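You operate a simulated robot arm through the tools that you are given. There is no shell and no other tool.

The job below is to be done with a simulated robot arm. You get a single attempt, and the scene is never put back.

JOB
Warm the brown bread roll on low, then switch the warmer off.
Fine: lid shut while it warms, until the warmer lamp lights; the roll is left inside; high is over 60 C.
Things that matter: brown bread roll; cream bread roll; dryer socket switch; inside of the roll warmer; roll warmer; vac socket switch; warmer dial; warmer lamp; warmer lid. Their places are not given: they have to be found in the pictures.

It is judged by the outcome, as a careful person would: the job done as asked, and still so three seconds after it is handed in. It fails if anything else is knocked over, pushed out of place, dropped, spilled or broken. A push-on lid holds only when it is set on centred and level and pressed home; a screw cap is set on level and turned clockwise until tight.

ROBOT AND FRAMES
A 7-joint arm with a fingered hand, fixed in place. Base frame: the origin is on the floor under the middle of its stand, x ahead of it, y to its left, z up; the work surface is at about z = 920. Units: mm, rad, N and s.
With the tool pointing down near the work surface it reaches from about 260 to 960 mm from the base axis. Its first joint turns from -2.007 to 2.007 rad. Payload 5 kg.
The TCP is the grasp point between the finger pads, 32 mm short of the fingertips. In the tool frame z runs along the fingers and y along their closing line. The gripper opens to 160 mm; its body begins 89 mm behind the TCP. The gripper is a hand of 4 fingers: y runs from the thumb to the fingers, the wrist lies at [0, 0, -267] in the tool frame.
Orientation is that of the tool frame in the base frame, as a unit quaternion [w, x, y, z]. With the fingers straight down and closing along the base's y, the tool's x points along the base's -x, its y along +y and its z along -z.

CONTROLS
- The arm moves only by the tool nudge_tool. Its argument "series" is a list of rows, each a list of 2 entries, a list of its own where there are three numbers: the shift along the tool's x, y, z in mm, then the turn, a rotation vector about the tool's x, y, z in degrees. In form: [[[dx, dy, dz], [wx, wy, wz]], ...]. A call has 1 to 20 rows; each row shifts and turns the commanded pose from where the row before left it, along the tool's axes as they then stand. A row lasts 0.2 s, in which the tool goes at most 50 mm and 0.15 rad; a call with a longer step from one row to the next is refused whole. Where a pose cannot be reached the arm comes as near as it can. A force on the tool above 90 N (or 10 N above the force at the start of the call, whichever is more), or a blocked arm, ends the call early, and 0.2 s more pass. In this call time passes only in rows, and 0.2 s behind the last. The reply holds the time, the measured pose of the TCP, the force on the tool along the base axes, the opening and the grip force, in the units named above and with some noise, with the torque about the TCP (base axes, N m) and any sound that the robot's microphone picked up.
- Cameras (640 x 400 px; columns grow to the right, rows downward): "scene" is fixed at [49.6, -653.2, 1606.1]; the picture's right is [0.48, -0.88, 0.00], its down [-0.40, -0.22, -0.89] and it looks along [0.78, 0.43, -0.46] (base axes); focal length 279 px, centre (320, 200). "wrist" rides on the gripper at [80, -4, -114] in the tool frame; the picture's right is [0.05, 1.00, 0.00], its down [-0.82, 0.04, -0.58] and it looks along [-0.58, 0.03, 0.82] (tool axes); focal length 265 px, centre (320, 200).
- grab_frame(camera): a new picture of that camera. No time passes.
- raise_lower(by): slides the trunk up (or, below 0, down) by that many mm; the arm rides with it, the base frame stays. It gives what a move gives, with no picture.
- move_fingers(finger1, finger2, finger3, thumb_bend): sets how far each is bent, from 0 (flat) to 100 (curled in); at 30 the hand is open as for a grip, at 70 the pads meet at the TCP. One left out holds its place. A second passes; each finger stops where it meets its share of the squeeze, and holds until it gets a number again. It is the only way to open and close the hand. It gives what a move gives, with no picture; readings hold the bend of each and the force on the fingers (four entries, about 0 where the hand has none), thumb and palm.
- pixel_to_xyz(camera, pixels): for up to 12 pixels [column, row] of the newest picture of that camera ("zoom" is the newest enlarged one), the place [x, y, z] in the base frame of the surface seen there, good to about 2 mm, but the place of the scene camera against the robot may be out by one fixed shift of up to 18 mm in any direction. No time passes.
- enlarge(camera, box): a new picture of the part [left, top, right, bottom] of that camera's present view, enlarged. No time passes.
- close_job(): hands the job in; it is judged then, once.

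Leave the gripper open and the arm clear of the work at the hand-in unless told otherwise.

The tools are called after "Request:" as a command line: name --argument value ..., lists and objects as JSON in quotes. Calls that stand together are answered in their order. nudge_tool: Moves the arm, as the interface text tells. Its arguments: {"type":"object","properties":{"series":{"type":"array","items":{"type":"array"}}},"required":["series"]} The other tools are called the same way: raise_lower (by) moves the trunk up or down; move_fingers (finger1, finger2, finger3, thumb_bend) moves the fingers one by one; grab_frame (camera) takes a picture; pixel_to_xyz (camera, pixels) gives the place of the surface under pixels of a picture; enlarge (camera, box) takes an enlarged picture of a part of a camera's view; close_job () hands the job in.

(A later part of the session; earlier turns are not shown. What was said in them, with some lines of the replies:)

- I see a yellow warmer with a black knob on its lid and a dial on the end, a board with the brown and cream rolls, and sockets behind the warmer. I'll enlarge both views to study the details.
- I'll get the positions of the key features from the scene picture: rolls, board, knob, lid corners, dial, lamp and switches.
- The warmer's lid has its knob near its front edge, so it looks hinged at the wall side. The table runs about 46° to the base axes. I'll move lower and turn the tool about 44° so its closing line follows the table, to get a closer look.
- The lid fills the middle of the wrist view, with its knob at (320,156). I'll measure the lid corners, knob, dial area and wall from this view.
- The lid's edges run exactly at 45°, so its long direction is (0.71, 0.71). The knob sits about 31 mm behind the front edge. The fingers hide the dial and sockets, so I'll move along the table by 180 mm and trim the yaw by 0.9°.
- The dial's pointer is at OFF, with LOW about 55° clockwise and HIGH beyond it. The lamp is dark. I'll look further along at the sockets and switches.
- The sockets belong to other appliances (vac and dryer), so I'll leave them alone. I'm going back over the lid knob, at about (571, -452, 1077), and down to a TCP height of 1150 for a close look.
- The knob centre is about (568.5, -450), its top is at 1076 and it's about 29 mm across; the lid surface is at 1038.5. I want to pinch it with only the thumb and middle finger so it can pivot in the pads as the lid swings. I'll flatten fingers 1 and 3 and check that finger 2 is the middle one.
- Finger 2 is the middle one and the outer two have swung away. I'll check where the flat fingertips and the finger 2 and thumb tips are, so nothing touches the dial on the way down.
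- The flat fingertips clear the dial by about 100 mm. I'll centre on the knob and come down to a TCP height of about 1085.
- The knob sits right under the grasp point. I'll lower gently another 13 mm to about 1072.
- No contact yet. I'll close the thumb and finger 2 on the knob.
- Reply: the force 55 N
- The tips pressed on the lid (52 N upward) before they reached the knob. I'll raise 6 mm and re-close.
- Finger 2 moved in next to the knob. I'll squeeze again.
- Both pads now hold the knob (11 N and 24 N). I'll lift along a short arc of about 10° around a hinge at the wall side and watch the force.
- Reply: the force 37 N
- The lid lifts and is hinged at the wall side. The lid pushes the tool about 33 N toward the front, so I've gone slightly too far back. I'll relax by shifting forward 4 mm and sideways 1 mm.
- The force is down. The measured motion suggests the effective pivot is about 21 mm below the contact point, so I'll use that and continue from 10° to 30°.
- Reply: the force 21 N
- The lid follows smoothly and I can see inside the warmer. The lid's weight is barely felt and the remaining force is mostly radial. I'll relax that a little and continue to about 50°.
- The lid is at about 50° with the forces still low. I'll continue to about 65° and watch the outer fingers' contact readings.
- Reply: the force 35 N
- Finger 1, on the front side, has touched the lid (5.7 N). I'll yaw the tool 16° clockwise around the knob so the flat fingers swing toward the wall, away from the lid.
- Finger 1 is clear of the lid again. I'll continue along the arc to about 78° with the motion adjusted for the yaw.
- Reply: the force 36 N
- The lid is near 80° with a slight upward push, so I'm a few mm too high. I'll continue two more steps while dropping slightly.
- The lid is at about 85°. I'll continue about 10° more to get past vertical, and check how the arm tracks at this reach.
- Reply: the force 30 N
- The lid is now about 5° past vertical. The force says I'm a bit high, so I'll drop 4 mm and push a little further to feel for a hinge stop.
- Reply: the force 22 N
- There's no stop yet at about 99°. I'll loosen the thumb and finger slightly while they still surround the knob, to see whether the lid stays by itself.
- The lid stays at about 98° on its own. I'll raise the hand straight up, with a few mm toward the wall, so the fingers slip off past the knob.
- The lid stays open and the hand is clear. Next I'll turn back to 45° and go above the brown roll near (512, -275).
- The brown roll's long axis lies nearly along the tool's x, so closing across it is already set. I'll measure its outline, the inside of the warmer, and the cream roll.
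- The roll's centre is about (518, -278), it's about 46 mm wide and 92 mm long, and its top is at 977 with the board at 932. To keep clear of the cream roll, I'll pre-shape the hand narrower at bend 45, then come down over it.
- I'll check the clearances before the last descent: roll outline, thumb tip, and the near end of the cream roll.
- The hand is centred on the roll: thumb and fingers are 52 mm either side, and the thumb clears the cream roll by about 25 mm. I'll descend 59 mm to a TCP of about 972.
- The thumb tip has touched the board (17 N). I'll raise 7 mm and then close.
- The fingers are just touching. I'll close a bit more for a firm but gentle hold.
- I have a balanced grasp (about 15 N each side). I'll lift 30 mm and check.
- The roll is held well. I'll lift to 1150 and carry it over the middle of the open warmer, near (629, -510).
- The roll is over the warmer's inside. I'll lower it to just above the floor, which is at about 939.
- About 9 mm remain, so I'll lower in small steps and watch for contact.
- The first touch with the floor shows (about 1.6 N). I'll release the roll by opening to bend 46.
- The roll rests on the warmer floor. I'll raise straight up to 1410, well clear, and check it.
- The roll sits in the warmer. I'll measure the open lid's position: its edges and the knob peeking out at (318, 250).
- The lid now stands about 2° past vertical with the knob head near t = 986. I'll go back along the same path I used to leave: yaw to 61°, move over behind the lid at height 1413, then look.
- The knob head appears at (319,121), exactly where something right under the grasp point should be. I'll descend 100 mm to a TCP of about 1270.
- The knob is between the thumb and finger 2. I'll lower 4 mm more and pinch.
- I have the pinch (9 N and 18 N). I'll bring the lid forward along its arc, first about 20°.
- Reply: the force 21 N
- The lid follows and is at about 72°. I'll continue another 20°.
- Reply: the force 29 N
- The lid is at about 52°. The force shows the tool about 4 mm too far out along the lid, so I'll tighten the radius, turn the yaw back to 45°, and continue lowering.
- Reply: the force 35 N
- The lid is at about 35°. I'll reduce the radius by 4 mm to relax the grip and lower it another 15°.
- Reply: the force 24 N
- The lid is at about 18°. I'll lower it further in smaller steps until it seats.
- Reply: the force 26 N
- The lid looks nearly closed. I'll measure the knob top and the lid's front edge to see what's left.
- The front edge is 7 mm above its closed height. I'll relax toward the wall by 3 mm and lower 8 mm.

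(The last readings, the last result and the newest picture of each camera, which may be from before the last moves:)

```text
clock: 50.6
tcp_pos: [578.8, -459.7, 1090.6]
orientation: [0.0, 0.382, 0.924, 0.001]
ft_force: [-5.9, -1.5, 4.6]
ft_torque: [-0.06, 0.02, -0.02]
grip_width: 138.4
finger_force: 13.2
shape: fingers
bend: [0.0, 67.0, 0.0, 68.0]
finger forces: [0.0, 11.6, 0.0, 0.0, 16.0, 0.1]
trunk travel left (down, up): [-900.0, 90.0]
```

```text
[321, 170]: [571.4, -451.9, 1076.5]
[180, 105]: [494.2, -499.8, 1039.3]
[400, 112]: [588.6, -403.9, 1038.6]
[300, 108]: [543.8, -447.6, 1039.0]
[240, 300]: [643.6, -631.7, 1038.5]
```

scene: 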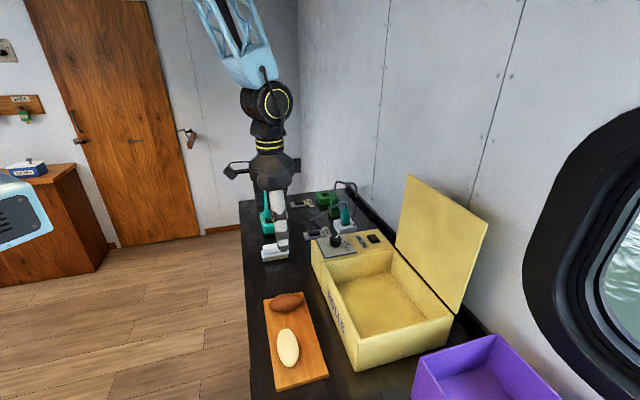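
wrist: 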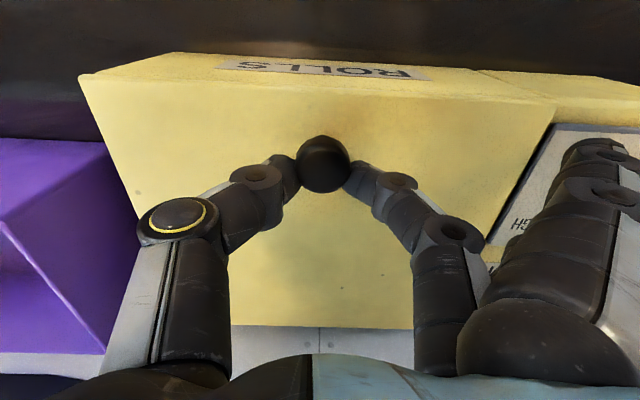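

The lid is fully down: surface at 1039, knob top at 1076.5, the same as at the start. I'll release the knob and raise the hand.

Request:
move_fingers --finger2 50 --thumb_bend 50

Request:
nudge_tool --series '[[[0, 0, -15], [0, 0, 0]], [[0, 0, -30], [0, 0, 0]], [[0, 0, -45], [0, 0, 0]], [[0, 0, -45], [0, 0, 0]]]'

Request:
grab_frame --camera "wrist"

Request:
grab_frame --camera "scene"

```text
clock: 51.6
tcp_pos: [579.4, -460.0, 1092.4]
orientation: [-0.001, 0.383, 0.924, 0.0]
ft_force: [-0.3, -0.1, -0.5]
ft_torque: [-0.02, 0.0, -0.03]
grip_width: 167.8
finger_force: 0.0
shape: fingers
bend: [0.0, 50.0, 0.0, 50.0]
finger forces: [0.0, 0.0, 0.0, 0.1, 0.1, 0.0]
trunk travel left (down, up): [-900.0, 90.0]
```

```text
clock: 52.6
tcp_pos: [577.4, -461.0, 1225.5]
orientation: [-0.001, 0.382, 0.924, 0.0]
ft_force: [0.2, -0.2, 0.2]
ft_torque: [-0.02, -0.04, 0.0]
grip_width: 167.6
finger_force: 0.1
shape: fingers
bend: [0.0, 50.0, 0.0, 50.0]
finger forces: [0.0, 0.1, 0.0, 0.1, 0.0, 0.0]
trunk travel left (down, up): [-900.0, 90.0]
```

```text
taken
```

wrist: 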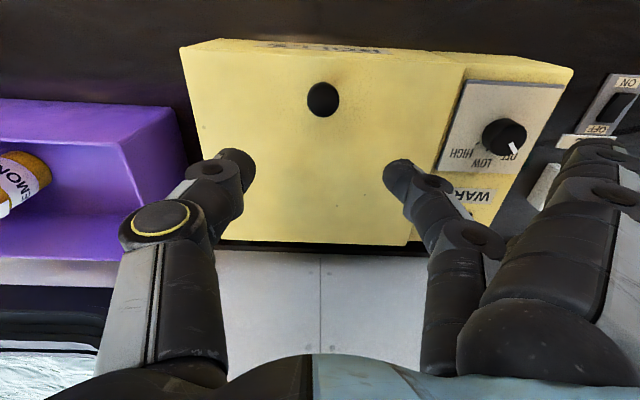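

```text
taken
```

scene: 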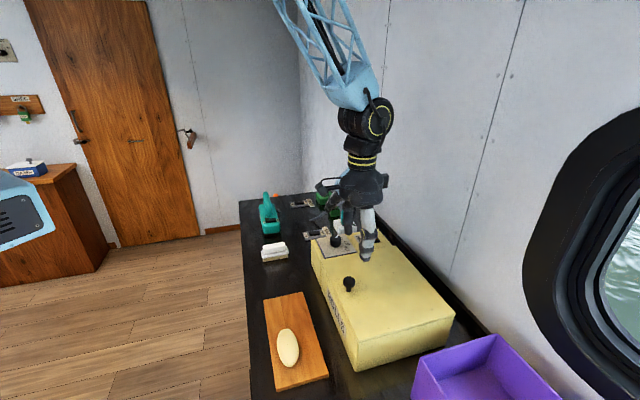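

The lid is shut. Next is the dial near (731, -328). I'll open the hand to the ready shape and move above the dial to look at it squarely.

Request:
nudge_tool --series '[[[-3, 40.5, 0], [0, 0, 0]], [[-3, 40.5, 0], [0, 0, 0]], [[-3, 40.5, 0], [0, 0, 0]], [[-3, 40.5, 0], [0, 0, 0]], [[-3, 40.5, 0], [0, 0, 0]]]'

Request:
grab_frame --camera "wrist"

Request:
enlarge --camera "wrist" --box '[230, 40, 430, 220]'

```text
clock: 53.8
tcp_pos: [731.8, -329.3, 1227.1]
orientation: [0.0, 0.384, 0.923, -0.001]
ft_force: [-1.9, -1.3, 1.0]
ft_torque: [0.04, -0.03, 0.02]
grip_width: 167.8
finger_force: 0.0
shape: fingers
bend: [0.0, 50.0, 0.0, 50.0]
finger forces: [0.1, 0.0, 0.0, 0.1, 0.0, 0.1]
trunk travel left (down, up): [-900.0, 90.0]
```

```text
taken
```

wrist: 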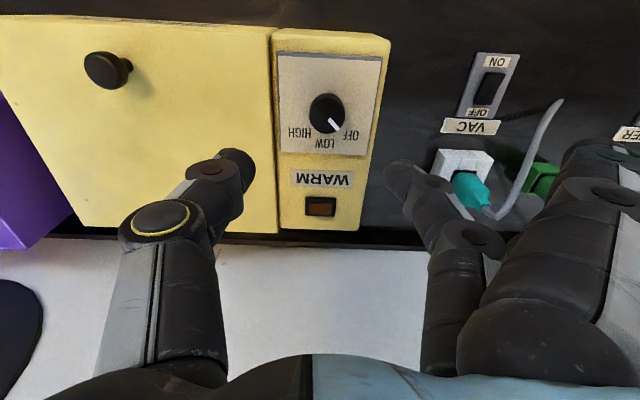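

```text
2.22 times, centred on (330, 130) of wrist
```

zoom: 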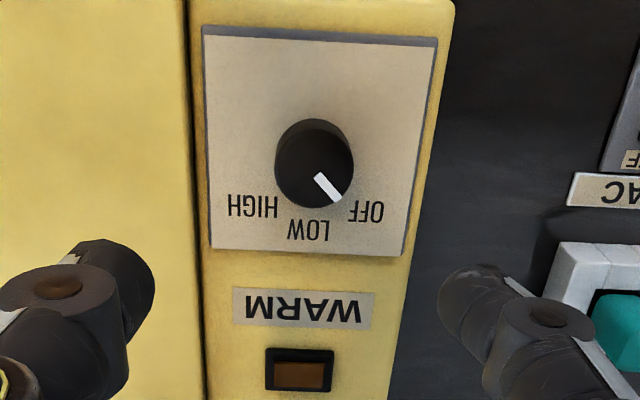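

I'll measure the dial knob, pointer ends, and the OFF, LOW and HIGH label positions from this zoom.

Request:
pixel_to_xyz --camera "zoom" --pixels '[[314, 172], [280, 170], [349, 170], [314, 140], [314, 205], [319, 177], [337, 198], [367, 212], [309, 230], [254, 206], [230, 60], [300, 377]]'

Request:
pixel_to_xyz --camera "wrist" --pixels '[[465, 165], [480, 195], [550, 105], [540, 180], [235, 165], [400, 175], [590, 150], [250, 130]]'

```text
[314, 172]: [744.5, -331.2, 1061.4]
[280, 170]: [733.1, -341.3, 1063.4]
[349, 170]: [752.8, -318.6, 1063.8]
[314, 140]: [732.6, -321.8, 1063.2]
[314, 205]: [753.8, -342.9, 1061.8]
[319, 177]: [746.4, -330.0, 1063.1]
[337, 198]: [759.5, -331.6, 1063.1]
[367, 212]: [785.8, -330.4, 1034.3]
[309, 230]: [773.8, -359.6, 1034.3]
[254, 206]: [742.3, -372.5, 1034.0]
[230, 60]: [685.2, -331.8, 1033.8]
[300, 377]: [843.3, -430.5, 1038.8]
```

```text
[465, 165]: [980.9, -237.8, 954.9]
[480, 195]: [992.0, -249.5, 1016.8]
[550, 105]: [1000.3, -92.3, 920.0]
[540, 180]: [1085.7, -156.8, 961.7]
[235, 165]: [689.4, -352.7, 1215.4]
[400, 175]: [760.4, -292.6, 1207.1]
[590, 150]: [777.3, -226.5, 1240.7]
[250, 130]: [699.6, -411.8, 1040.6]
```

The dial knob's centre is at (744, -331.5), it's about 34 mm across, and its top is at 1063. OFF, LOW and HIGH are 45° apart, clockwise. I'll centre on it, pre-turn −22° so the 45° turn is symmetric, and come down to a TCP of 1105.

Request:
nudge_tool --series '[[[-10.2, 6.9, 0], [0, 0, 0]], [[0, 0, 0], [0, 0, -7.33]], [[0, 0, 0], [0, 0, -7.33]], [[0, 0, 0], [0, 0, -7.34]], [[0, 0, 45], [0, 0, 0]], [[0, 0, 45], [0, 0, 0]], [[0, 0, 32], [0, 0, 0]]]'

Request:
grab_frame --camera "wrist"

Request:
enlarge --camera "scene" --box '[280, 180, 430, 290]'

```text
clock: 55.4
tcp_pos: [746.1, -330.9, 1104.8]
orientation: [0.0, 0.2, 0.98, 0.0]
ft_force: [-0.4, -0.6, -0.4]
ft_torque: [0.01, 0.01, 0.05]
grip_width: 167.8
finger_force: 0.0
shape: fingers
bend: [0.0, 50.0, 0.0, 50.0]
finger forces: [0.0, 0.0, 0.0, 0.0, 0.0, 0.0]
trunk travel left (down, up): [-900.0, 90.0]
```

```text
taken
```

wrist: 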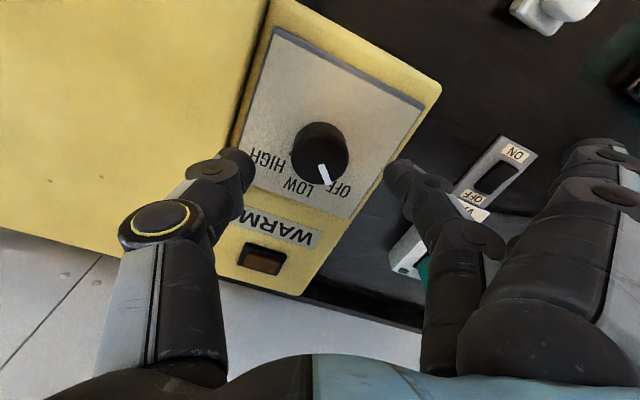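

```text
3.64 times, centred on (355, 235) of scene
```

zoom: 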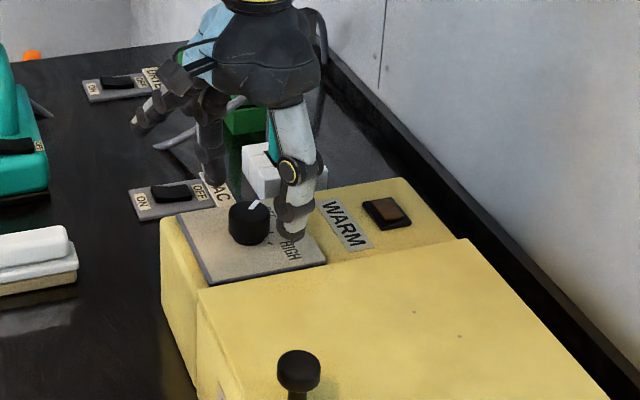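

I'll verify the knob's centre once more from this closer view.

Request:
pixel_to_xyz --camera "wrist" --pixels '[[320, 160], [296, 160], [345, 160], [320, 136], [320, 184], [325, 180], [230, 165], [400, 170]]'

```text
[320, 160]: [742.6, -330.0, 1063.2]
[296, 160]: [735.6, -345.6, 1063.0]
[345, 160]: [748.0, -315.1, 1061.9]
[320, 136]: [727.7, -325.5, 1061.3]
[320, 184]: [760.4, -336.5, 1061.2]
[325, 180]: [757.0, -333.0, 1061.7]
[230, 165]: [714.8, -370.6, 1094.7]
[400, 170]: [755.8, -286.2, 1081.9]
```

It's centred within about 2 mm. I'll descend 20 mm to a TCP of about 1085 and pinch the dial.

Request:
nudge_tool --series '[[[1.5, 0, 10], [0, 0, 0]], [[0, 0, 6], [0, 0, 0]], [[0, 0, 4], [0, 0, 0]]]'

Request:
move_fingers --finger2 62 --thumb_bend 62

Request:
grab_frame --camera "wrist"

```text
clock: 56.2
tcp_pos: [744.6, -330.0, 1084.4]
orientation: [0.0, 0.199, 0.98, 0.001]
ft_force: [0.4, 0.1, 0.9]
ft_torque: [0.0, 0.04, 0.01]
grip_width: 168.1
finger_force: 0.0
shape: fingers
bend: [0.0, 50.0, 0.0, 50.0]
finger forces: [0.1, 0.0, 0.0, 0.1, 0.0, 0.1]
trunk travel left (down, up): [-900.0, 90.0]
```

```text
clock: 57.2
tcp_pos: [743.2, -329.5, 1085.6]
orientation: [0.001, 0.2, 0.98, 0.0]
ft_force: [0.2, 0.2, -1.5]
ft_torque: [0.02, -0.02, -0.02]
grip_width: 146.6
finger_force: 1.4
shape: fingers
bend: [0.0, 61.0, 0.0, 61.0]
finger forces: [0.0, 1.2, 0.0, 0.1, 1.8, 0.0]
trunk travel left (down, up): [-900.0, 90.0]
```

```text
taken
```

wrist: 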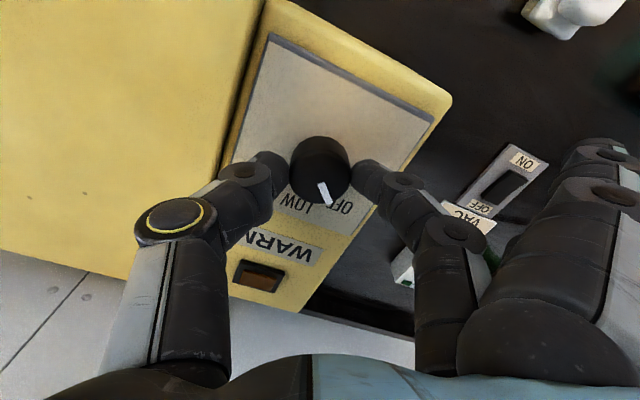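

Light, even contact. I'll squeeze more firmly for the turn.

Request:
move_fingers --finger2 68 --thumb_bend 68

```text
clock: 58.2
tcp_pos: [743.5, -331.6, 1085.2]
orientation: [0.001, 0.199, 0.98, 0.0]
ft_force: [-1.3, -4.0, -5.7]
ft_torque: [-0.05, 0.04, 0.04]
grip_width: 144.9
finger_force: 9.0
shape: fingers
bend: [0.0, 62.0, 0.0, 64.0]
finger forces: [0.1, 6.5, 0.1, 0.1, 10.9, 0.0]
trunk travel left (down, up): [-900.0, 90.0]
```

Held at 7 N and 11 N. I'll turn clockwise 24° first and look.

Request:
nudge_tool --series '[[[0, 0, 0], [0, 0, 8]], [[0, 0, 0], [0, 0, 8]], [[0, 0, 0], [0, 0, 8]]]'

Request:
grab_frame --camera "wrist"

Request:
enlarge --camera "scene" --box '[300, 190, 410, 270]'

```text
clock: 59.0
tcp_pos: [744.8, -330.2, 1084.3]
orientation: [0.0, 0.4, 0.916, -0.001]
ft_force: [-3.8, -1.5, -5.2]
ft_torque: [-0.02, 0.09, 0.0]
grip_width: 145.5
finger_force: 8.9
shape: fingers
bend: [0.0, 62.0, 0.0, 64.0]
finger forces: [0.0, 6.6, 0.0, 0.1, 10.8, 0.0]
trunk travel left (down, up): [-900.0, 90.0]
```

```text
taken
```

wrist: 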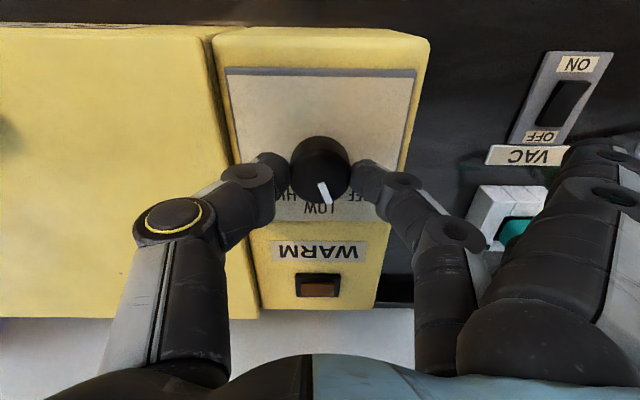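

```text
5.00 times, centred on (355, 230) of scene
```

zoom: 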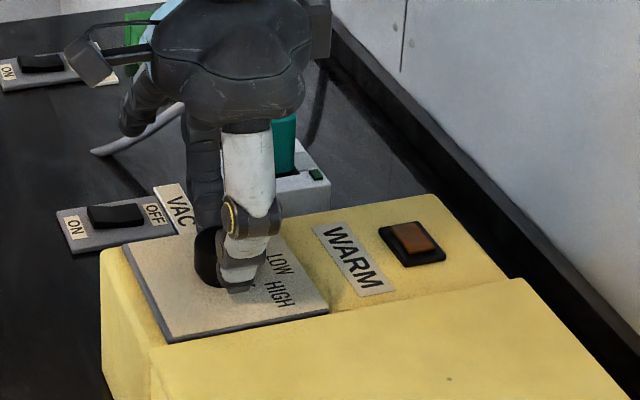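

The dial turns with the hand; the pointer is about halfway to LOW. I'll turn the remaining 21°.

Request:
nudge_tool --series '[[[0, 0, 0], [0, 0, 7]], [[0, 0, 0], [0, 0, 7]], [[0, 0, 0], [0, 0, 7]]]'

Request:
grab_frame --camera "wrist"

Request:
enlarge --camera "wrist" --box '[200, 60, 480, 320]'

```text
clock: 59.8
tcp_pos: [744.3, -330.2, 1085.0]
orientation: [0.0, 0.56, 0.828, 0.0]
ft_force: [-4.7, -1.5, -5.2]
ft_torque: [-0.01, 0.07, -0.02]
grip_width: 145.1
finger_force: 8.2
shape: fingers
bend: [0.0, 62.0, 0.0, 64.0]
finger forces: [0.0, 6.3, 0.1, 0.1, 11.0, 0.0]
trunk travel left (down, up): [-900.0, 90.0]
```

```text
taken
```

wrist: 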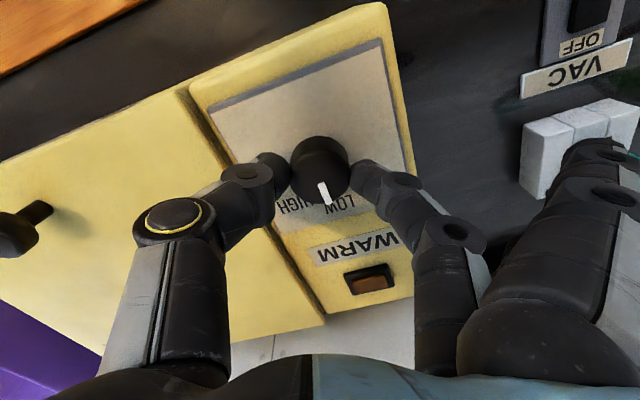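

```text
1.54 times, centred on (340, 190) of wrist
```

zoom: 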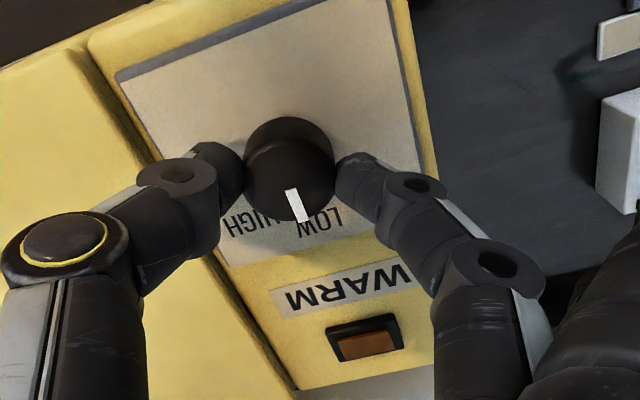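

I'll measure the pointer's direction now.

Request:
pixel_to_xyz --camera "zoom" --pixels '[[290, 193], [302, 217], [328, 220], [250, 222], [289, 177], [249, 180], [330, 175]]'

```text
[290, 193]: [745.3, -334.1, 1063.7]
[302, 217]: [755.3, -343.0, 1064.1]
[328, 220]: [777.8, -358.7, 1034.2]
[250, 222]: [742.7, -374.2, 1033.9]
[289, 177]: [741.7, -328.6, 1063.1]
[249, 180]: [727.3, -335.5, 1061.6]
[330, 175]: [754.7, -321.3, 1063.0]
```

The pointer reads about −44°, right at LOW. I'll loosen the grip slightly, staying around the dial, and check that it stays.

Request:
move_fingers --finger2 57 --thumb_bend 57

Request:
grab_frame --camera "wrist"

Request:
enlarge --camera "wrist" --box '[200, 60, 480, 320]'

Request:
enlarge --camera "scene" --box '[300, 190, 410, 270]'

```text
clock: 60.8
tcp_pos: [744.6, -329.9, 1085.1]
orientation: [0.0, 0.558, 0.83, -0.001]
ft_force: [-0.8, 0.1, -0.6]
ft_torque: [-0.02, 0.03, 0.01]
grip_width: 155.3
finger_force: 0.0
shape: fingers
bend: [0.0, 56.0, 0.0, 56.0]
finger forces: [0.0, 0.1, 0.1, 0.0, 0.0, 0.0]
trunk travel left (down, up): [-900.0, 90.0]
```

```text
taken
```

wrist: 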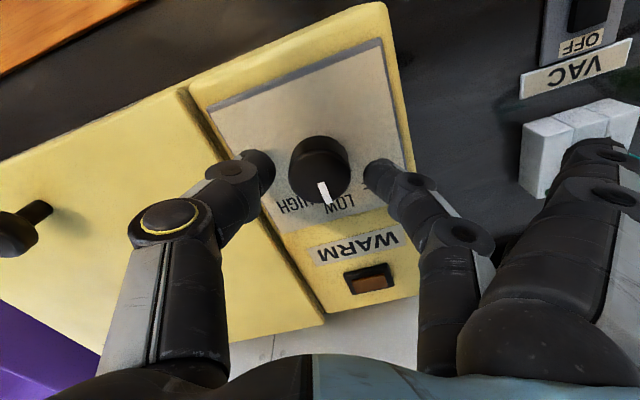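

```text
1.54 times, centred on (340, 190) of wrist
```

zoom: 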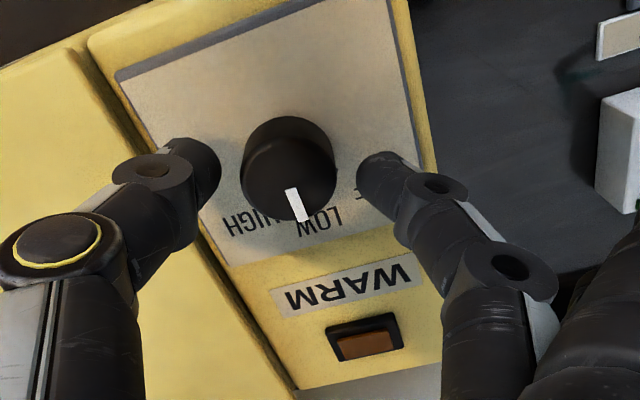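

```text
5.00 times, centred on (355, 230) of scene
```

zoom: 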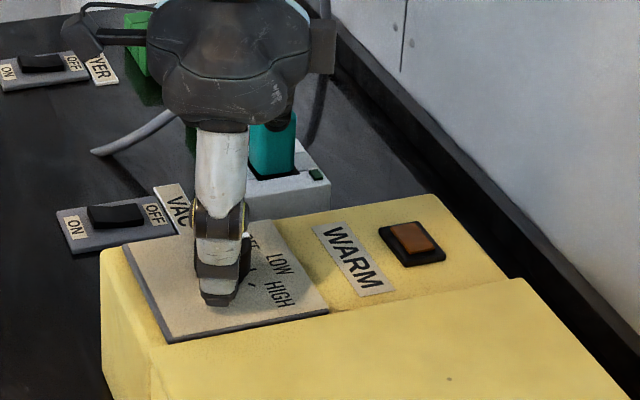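

The dial holds at LOW and the lamp is still dark. I'll wait about 4 s in place and check the lamp.

Request:
nudge_tool --series '[[[0, 0, 0], [0, 0, 0]], [[0, 0, 0], [0, 0, 0]], [[0, 0, 0], [0, 0, 0]], [[0, 0, 0], [0, 0, 0]], [[0, 0, 0], [0, 0, 0]], [[0, 0, 0], [0, 0, 0]], [[0, 0, 0], [0, 0, 0]], [[0, 0, 0], [0, 0, 0]], [[0, 0, 0], [0, 0, 0]], [[0, 0, 0], [0, 0, 0]], [[0, 0, 0], [0, 0, 0]], [[0, 0, 0], [0, 0, 0]], [[0, 0, 0], [0, 0, 0]], [[0, 0, 0], [0, 0, 0]], [[0, 0, 0], [0, 0, 0]], [[0, 0, 0], [0, 0, 0]], [[0, 0, 0], [0, 0, 0]], [[0, 0, 0], [0, 0, 0]], [[0, 0, 0], [0, 0, 0]], [[0, 0, 0], [0, 0, 0]]]'

Request:
enlarge --camera "wrist" --box '[200, 60, 480, 320]'

```text
clock: 65.0
tcp_pos: [744.2, -329.8, 1084.1]
orientation: [0.0, 0.559, 0.829, 0.0]
ft_force: [0.1, -0.2, 0.5]
ft_torque: [-0.03, 0.01, 0.0]
grip_width: 155.8
finger_force: 0.1
shape: fingers
bend: [0.0, 56.0, 0.0, 56.0]
finger forces: [0.1, 0.0, 0.0, 0.0, 0.1, 0.1]
trunk travel left (down, up): [-900.0, 90.0]
```

```text
1.54 times, centred on (340, 190) of wrist
```

zoom: 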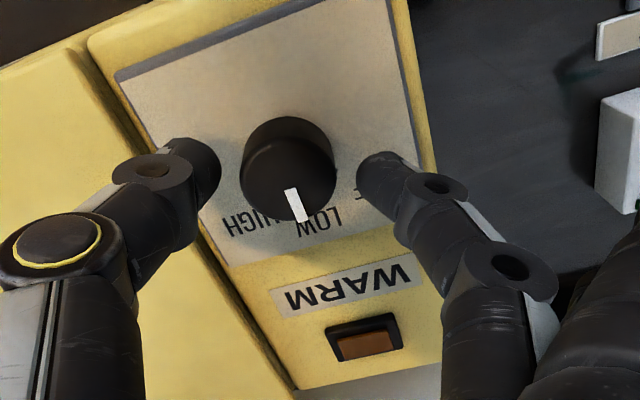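

The lamp is still dark. I'll keep waiting.

Request:
nudge_tool --series '[[[0, 0, 0], [0, 0, 0]], [[0, 0, 0], [0, 0, 0]], [[0, 0, 0], [0, 0, 0]], [[0, 0, 0], [0, 0, 0]], [[0, 0, 0], [0, 0, 0]], [[0, 0, 0], [0, 0, 0]], [[0, 0, 0], [0, 0, 0]], [[0, 0, 0], [0, 0, 0]], [[0, 0, 0], [0, 0, 0]], [[0, 0, 0], [0, 0, 0]], [[0, 0, 0], [0, 0, 0]], [[0, 0, 0], [0, 0, 0]], [[0, 0, 0], [0, 0, 0]], [[0, 0, 0], [0, 0, 0]], [[0, 0, 0], [0, 0, 0]], [[0, 0, 0], [0, 0, 0]], [[0, 0, 0], [0, 0, 0]], [[0, 0, 0], [0, 0, 0]], [[0, 0, 0], [0, 0, 0]], [[0, 0, 0], [0, 0, 0]]]'

Request:
enlarge --camera "wrist" --box '[200, 60, 480, 320]'

Request:
enlarge --camera "scene" --box '[270, 180, 470, 380]'

```text
clock: 69.2
tcp_pos: [746.1, -330.1, 1084.5]
orientation: [0.0, 0.56, 0.829, -0.001]
ft_force: [0.1, -0.7, -0.8]
ft_torque: [-0.01, -0.03, 0.03]
grip_width: 155.4
finger_force: 0.0
shape: fingers
bend: [0.0, 56.0, 0.0, 56.0]
finger forces: [0.0, 0.0, 0.0, 0.0, 0.1, 0.1]
trunk travel left (down, up): [-900.0, 90.0]
```

```text
1.54 times, centred on (340, 190) of wrist
```

zoom: 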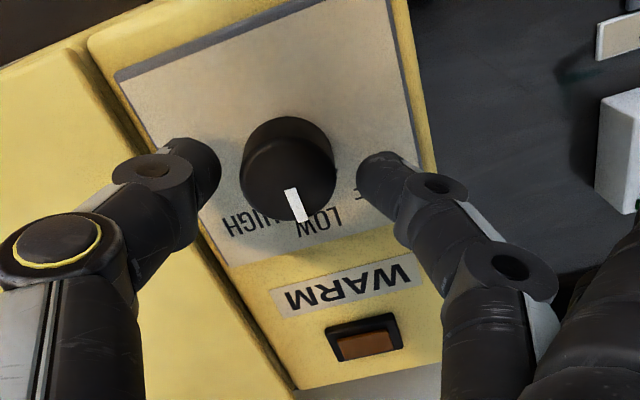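

```text
2.00 times, centred on (370, 280) of scene
```

zoom: 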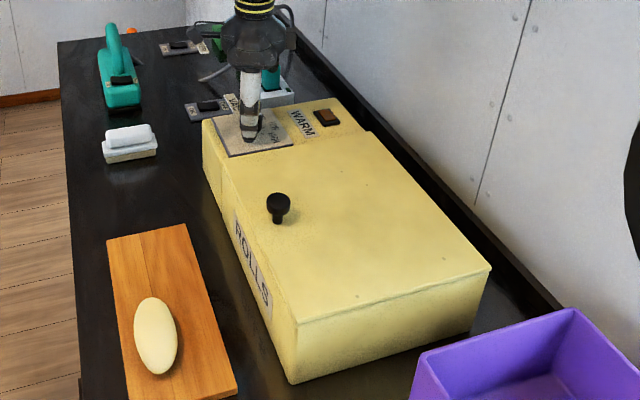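

Still dark after about 9 s on LOW. Warming can take a while, so I'll keep waiting.

Request:
nudge_tool --series '[[[0, 0, 0], [0, 0, 0]], [[0, 0, 0], [0, 0, 0]], [[0, 0, 0], [0, 0, 0]], [[0, 0, 0], [0, 0, 0]], [[0, 0, 0], [0, 0, 0]], [[0, 0, 0], [0, 0, 0]], [[0, 0, 0], [0, 0, 0]], [[0, 0, 0], [0, 0, 0]], [[0, 0, 0], [0, 0, 0]], [[0, 0, 0], [0, 0, 0]], [[0, 0, 0], [0, 0, 0]], [[0, 0, 0], [0, 0, 0]], [[0, 0, 0], [0, 0, 0]], [[0, 0, 0], [0, 0, 0]], [[0, 0, 0], [0, 0, 0]], [[0, 0, 0], [0, 0, 0]], [[0, 0, 0], [0, 0, 0]], [[0, 0, 0], [0, 0, 0]], [[0, 0, 0], [0, 0, 0]], [[0, 0, 0], [0, 0, 0]]]'

Request:
enlarge --camera "wrist" --box '[200, 60, 480, 320]'

```text
clock: 73.4
tcp_pos: [744.5, -330.1, 1084.7]
orientation: [0.0, 0.559, 0.829, 0.0]
ft_force: [0.1, -0.1, -0.6]
ft_torque: [0.01, 0.0, -0.01]
grip_width: 155.7
finger_force: 0.1
shape: fingers
bend: [0.0, 56.0, 0.0, 56.0]
finger forces: [0.0, 0.0, 0.0, 0.0, 0.0, 0.0]
trunk travel left (down, up): [-900.0, 90.0]
```

```text
1.54 times, centred on (340, 190) of wrist
```

zoom: 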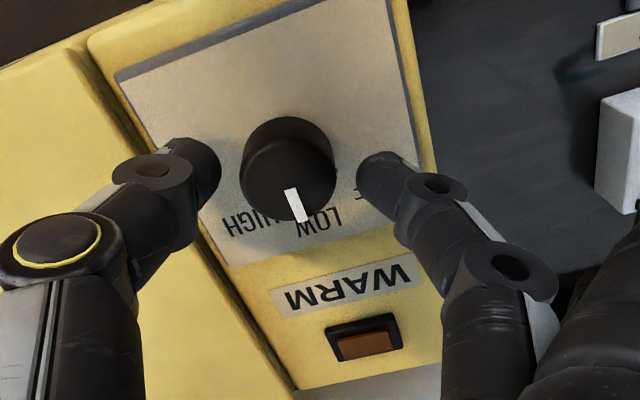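

Request:
nudge_tool --series '[[[0, 0, 0], [0, 0, 0]], [[0, 0, 0], [0, 0, 0]], [[0, 0, 0], [0, 0, 0]], [[0, 0, 0], [0, 0, 0]], [[0, 0, 0], [0, 0, 0]], [[0, 0, 0], [0, 0, 0]], [[0, 0, 0], [0, 0, 0]], [[0, 0, 0], [0, 0, 0]], [[0, 0, 0], [0, 0, 0]], [[0, 0, 0], [0, 0, 0]], [[0, 0, 0], [0, 0, 0]], [[0, 0, 0], [0, 0, 0]], [[0, 0, 0], [0, 0, 0]], [[0, 0, 0], [0, 0, 0]], [[0, 0, 0], [0, 0, 0]], [[0, 0, 0], [0, 0, 0]], [[0, 0, 0], [0, 0, 0]], [[0, 0, 0], [0, 0, 0]], [[0, 0, 0], [0, 0, 0]], [[0, 0, 0], [0, 0, 0]]]'

Request:
enlarge --camera "wrist" --box '[200, 60, 480, 320]'

Request:
enlarge --camera "scene" --box '[300, 180, 410, 270]'

```text
clock: 77.6
tcp_pos: [744.4, -329.3, 1085.0]
orientation: [0.0, 0.559, 0.829, -0.001]
ft_force: [0.2, -0.3, -0.2]
ft_torque: [-0.01, -0.02, 0.01]
grip_width: 155.9
finger_force: 0.0
shape: fingers
bend: [0.0, 56.0, 0.0, 56.0]
finger forces: [0.1, 0.0, 0.0, 0.1, 0.0, 0.0]
trunk travel left (down, up): [-900.0, 90.0]
```

```text
1.54 times, centred on (340, 190) of wrist
```

zoom: 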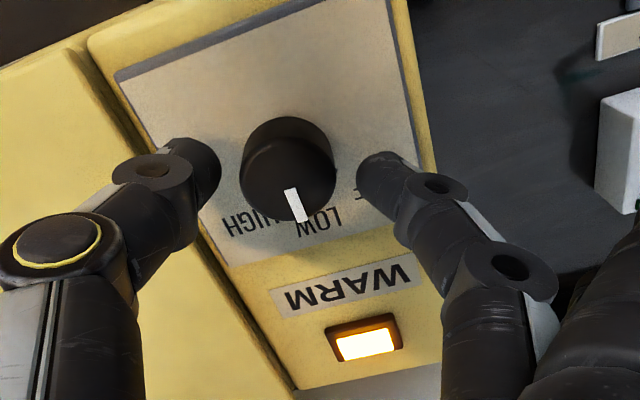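

```text
4.44 times, centred on (355, 225) of scene
```

zoom: 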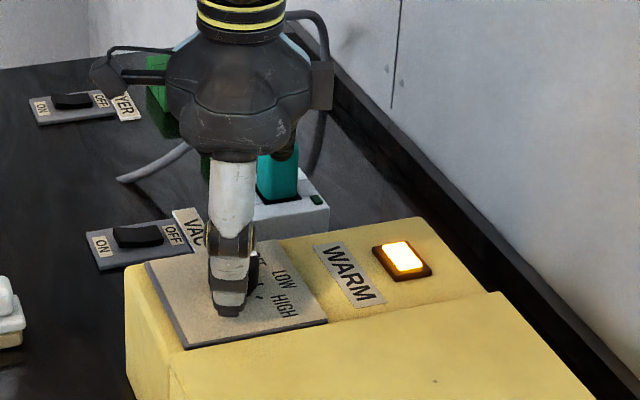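

The warmer lamp is lit. I'll grip the dial again and turn it back 45° counterclockwise to OFF.

Request:
move_fingers --finger2 68 --thumb_bend 68

Request:
nudge_tool --series '[[[0, 0, 0], [0, 0, -7.6]], [[0, 0, 0], [0, 0, -7.6]], [[0, 0, 0], [0, 0, -7.6]], [[0, 0, 0], [0, 0, -7.6]], [[0, 0, 0], [0, 0, -7.6]], [[0, 0, 0], [0, 0, -7.6]]]'

Request:
grab_frame --camera "wrist"

Request:
enlarge --camera "wrist" --box '[200, 60, 480, 320]'

```text
clock: 78.6
tcp_pos: [744.0, -329.3, 1084.3]
orientation: [0.0, 0.559, 0.829, 0.001]
ft_force: [-4.4, -1.1, -5.2]
ft_torque: [-0.07, 0.07, -0.03]
grip_width: 145.3
finger_force: 8.9
shape: fingers
bend: [0.0, 62.0, 0.0, 64.0]
finger forces: [0.1, 6.3, 0.0, 0.0, 11.3, 0.0]
trunk travel left (down, up): [-900.0, 90.0]
```

```text
clock: 80.0
tcp_pos: [745.2, -330.5, 1085.3]
orientation: [0.0, 0.193, 0.981, 0.0]
ft_force: [-5.0, -1.6, -1.5]
ft_torque: [-0.01, 0.12, -0.1]
grip_width: 145.3
finger_force: 9.1
shape: fingers
bend: [0.0, 62.0, 0.0, 64.0]
finger forces: [0.1, 7.6, 0.0, 0.1, 11.3, 0.1]
trunk travel left (down, up): [-900.0, 90.0]
```

```text
taken
```

wrist: 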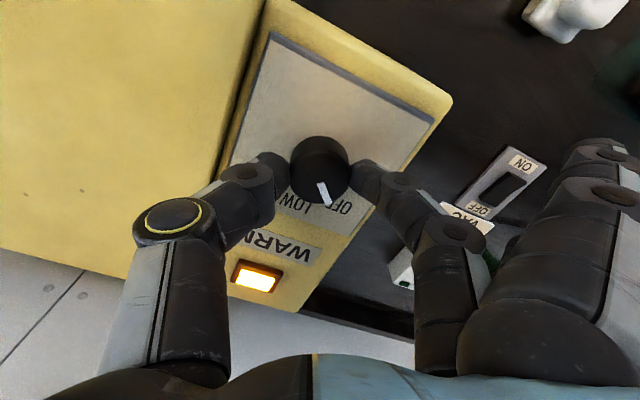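

```text
1.54 times, centred on (340, 190) of wrist
```

zoom: 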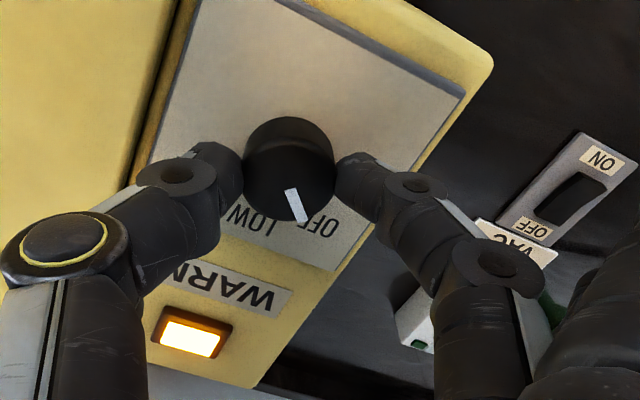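

The dial has turned back; the lamp stays lit for now, probably because the contents are warm. I'll measure the pointer direction against OFF, which was 0°.

Request:
pixel_to_xyz --camera "zoom" --pixels '[[290, 193], [302, 217], [289, 177], [249, 180], [330, 175], [320, 222]]'

Request:
move_fingers --finger2 54 --thumb_bend 54

Request:
grab_frame --camera "wrist"

Request:
enlarge --camera "wrist" --box '[220, 80, 440, 300]'

```text
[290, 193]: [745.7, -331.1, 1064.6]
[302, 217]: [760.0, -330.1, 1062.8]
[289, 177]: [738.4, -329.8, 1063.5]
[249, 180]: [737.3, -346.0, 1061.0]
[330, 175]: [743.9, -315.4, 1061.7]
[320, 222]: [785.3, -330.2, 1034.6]
```

```text
clock: 81.0
tcp_pos: [744.2, -329.4, 1084.6]
orientation: [-0.001, 0.194, 0.981, 0.001]
ft_force: [-0.5, -0.2, -0.4]
ft_torque: [-0.01, -0.01, 0.03]
grip_width: 159.7
finger_force: 0.0
shape: fingers
bend: [0.0, 54.0, 0.0, 54.0]
finger forces: [0.1, 0.0, 0.0, 0.0, 0.0, 0.0]
trunk travel left (down, up): [-900.0, 90.0]
```

```text
taken
```

wrist: 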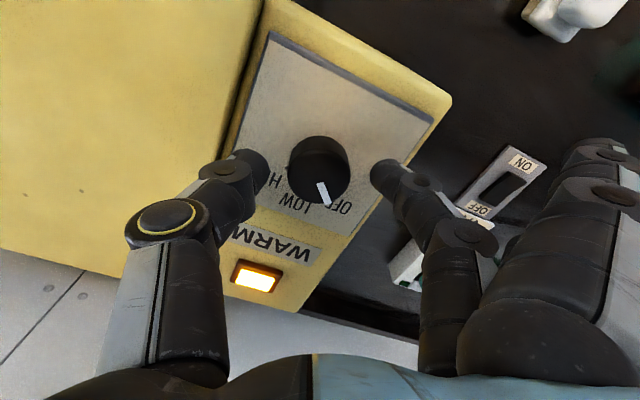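

```text
1.82 times, centred on (330, 190) of wrist
```

zoom: 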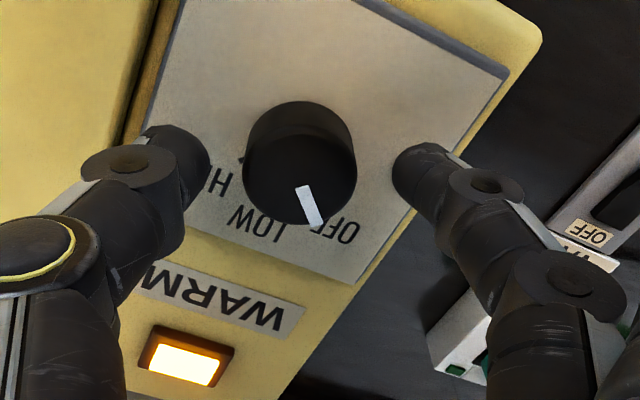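

The pointer is at about +2 to +4°, back at OFF. I'll raise the hand clear and look again from above.

Request:
nudge_tool --series '[[[0, 0, -15], [0, 0, 0]], [[0, 0, -35], [0, 0, 0]], [[0, 0, -45], [0, 0, 0]], [[0, 0, -45], [0, 0, 0]], [[0, 0, 0], [0, 0, 7.5]], [[0, 0, 0], [0, 0, 7.5]], [[0, 0, 0], [0, 0, 7.5]]]'

Request:
move_fingers --finger1 30 --finger2 30 --finger3 30 --thumb_bend 30

Request:
grab_frame --camera "wrist"

Request:
enlarge --camera "wrist" --box '[230, 40, 430, 240]'

Request:
grab_frame --camera "scene"

```text
clock: 82.6
tcp_pos: [744.5, -330.2, 1223.8]
orientation: [0.0, 0.384, 0.923, 0.0]
ft_force: [0.0, -0.4, 0.7]
ft_torque: [0.02, 0.02, 0.03]
grip_width: 159.5
finger_force: 0.0
shape: fingers
bend: [0.0, 54.0, 0.0, 54.0]
finger forces: [0.0, 0.0, 0.0, 0.0, 0.1, 0.0]
trunk travel left (down, up): [-900.0, 90.0]
```

```text
clock: 83.6
tcp_pos: [744.6, -329.7, 1224.3]
orientation: [0.001, 0.381, 0.924, 0.0]
ft_force: [-0.1, -1.0, 0.4]
ft_torque: [0.0, 0.04, -0.01]
grip_width: 171.0
finger_force: 0.1
shape: fingers
bend: [30.0, 30.0, 30.0, 30.0]
finger forces: [0.0, 0.1, 0.0, 0.0, 0.0, 0.0]
trunk travel left (down, up): [-900.0, 90.0]
```

```text
taken
```

wrist: 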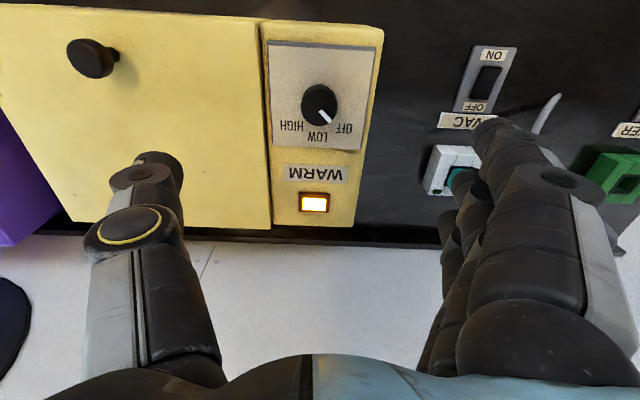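

```text
2.00 times, centred on (330, 140) of wrist
```

zoom: 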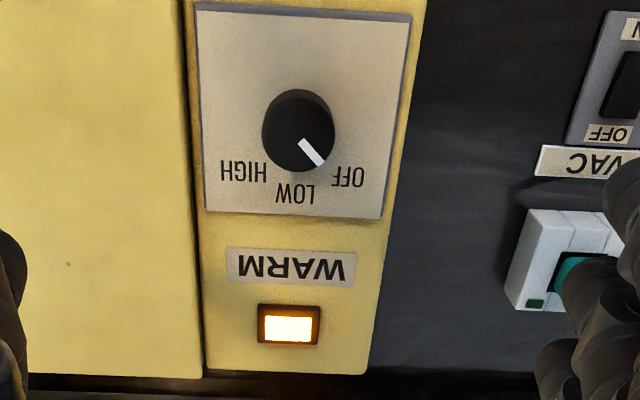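

```text
taken
```

scene: 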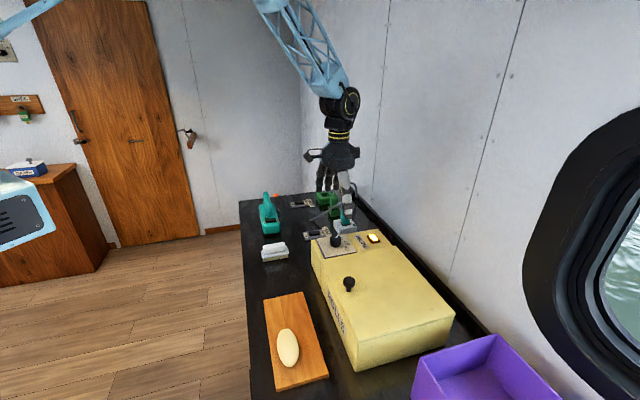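

The pointer looks just as it did at the start, at OFF. I'll confirm with a measurement, then move the arm back to its starting area and check the lamp after a few seconds.

Request:
pixel_to_xyz --camera "zoom" --pixels '[[303, 143], [320, 162], [298, 135], [345, 177], [295, 192]]'

Request:
nudge_tool --series '[[[20, 0, -45], [0, 0, 0]], [[20, 0, -45], [0, 0, 0]], [[20, 0, -45], [0, 0, 0]], [[45, -10, -15], [0, 0, 0]], [[45, -10, -15], [0, 0, 0]], [[45, -10, -15], [0, 0, 0]], [[45, -10, -15], [0, 0, 0]], [[0, 0, 0], [0, 0, 0]], [[0, 0, 0], [0, 0, 0]], [[0, 0, 0], [0, 0, 0]], [[0, 0, 0], [0, 0, 0]], [[0, 0, 0], [0, 0, 0]]]'

Request:
grab_frame --camera "wrist"

Request:
grab_frame --camera "scene"

Request:
enlarge --camera "scene" --box '[240, 180, 470, 390]'

```text
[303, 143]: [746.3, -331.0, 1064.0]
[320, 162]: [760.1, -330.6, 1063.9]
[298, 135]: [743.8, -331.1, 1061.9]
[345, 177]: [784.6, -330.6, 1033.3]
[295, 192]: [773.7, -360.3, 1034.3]
```

```text
clock: 86.2
tcp_pos: [550.0, -187.5, 1419.2]
orientation: [0.0, 0.382, 0.924, 0.0]
ft_force: [0.0, -0.2, 0.1]
ft_torque: [0.01, 0.03, 0.01]
grip_width: 170.5
finger_force: 0.1
shape: fingers
bend: [30.0, 30.0, 30.0, 30.0]
finger forces: [0.0, 0.0, 0.0, 0.0, 0.1, 0.0]
trunk travel left (down, up): [-900.0, 90.0]
```

```text
taken
```

wrist: 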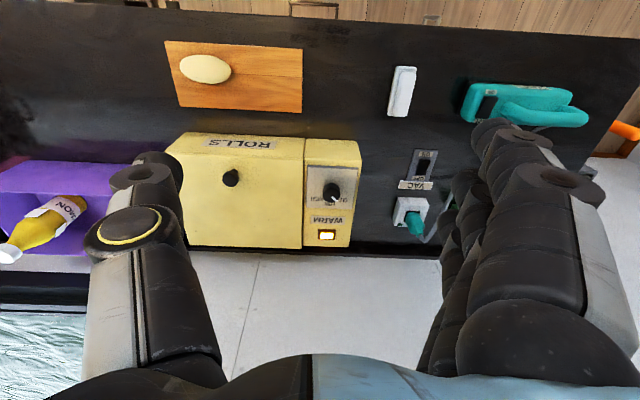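

```text
taken
```

scene: 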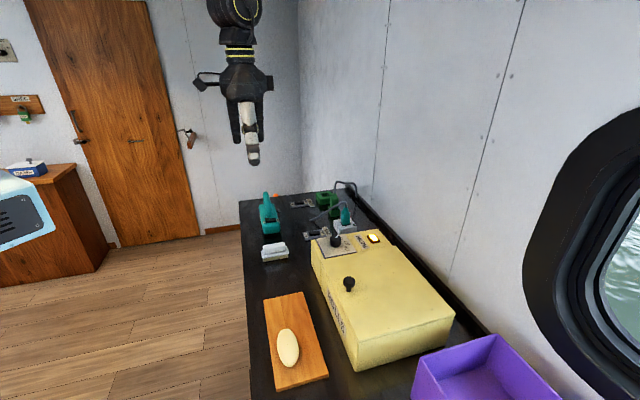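

```text
1.90 times, centred on (355, 285) of scene
```

zoom: 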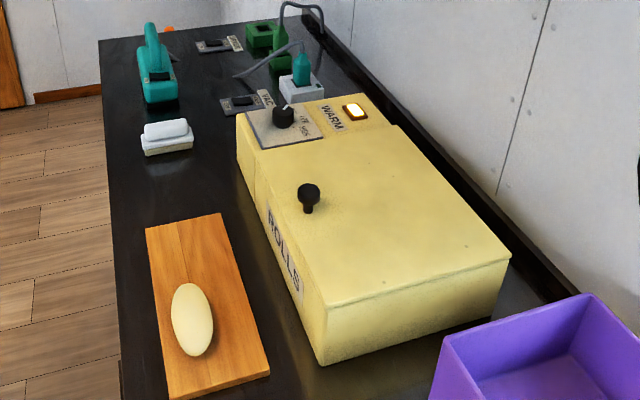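

Everything is in its final state:
- **Roll:** the brown roll is inside the warmer and was warmed on LOW until the lamp lit.
- **Lid:** shut flush.
- **Dial:** pointer at about 1° from OFF, same as at the start. The lamp was dark for most of the time on LOW, so it shows warmth rather than power, and it is still lit from that.
- **Everything else:** the cream roll, board and sockets are where they were.
- **Arm:** clear of the work, with the gripper open.

I'm handing in the job.

Request:
close_job

```text
The job is handed in.
```

I warmed the brown roll on LOW until the warmer lamp lit, then turned the dial back to OFF. The lid was shut the whole time it warmed. The job is handed in; I haven't seen the judging result.

- **Roll:** it is inside the warmer with the lid closed flush. The dial never went past LOW.
- **Dial:** it measured about 1° from OFF, the same as at the start.
- **Lamp:** it was still lit when I handed in. It lit about 17 seconds after I set the dial to LOW, so I take it to show warmth rather than power.
- **Surroundings:** the cream roll and its board are where they were. I didn't touch the vac or dryer socket switches, and nothing was knocked over or dropped.
- **Arm:** it is clear of the work with the gripper open.
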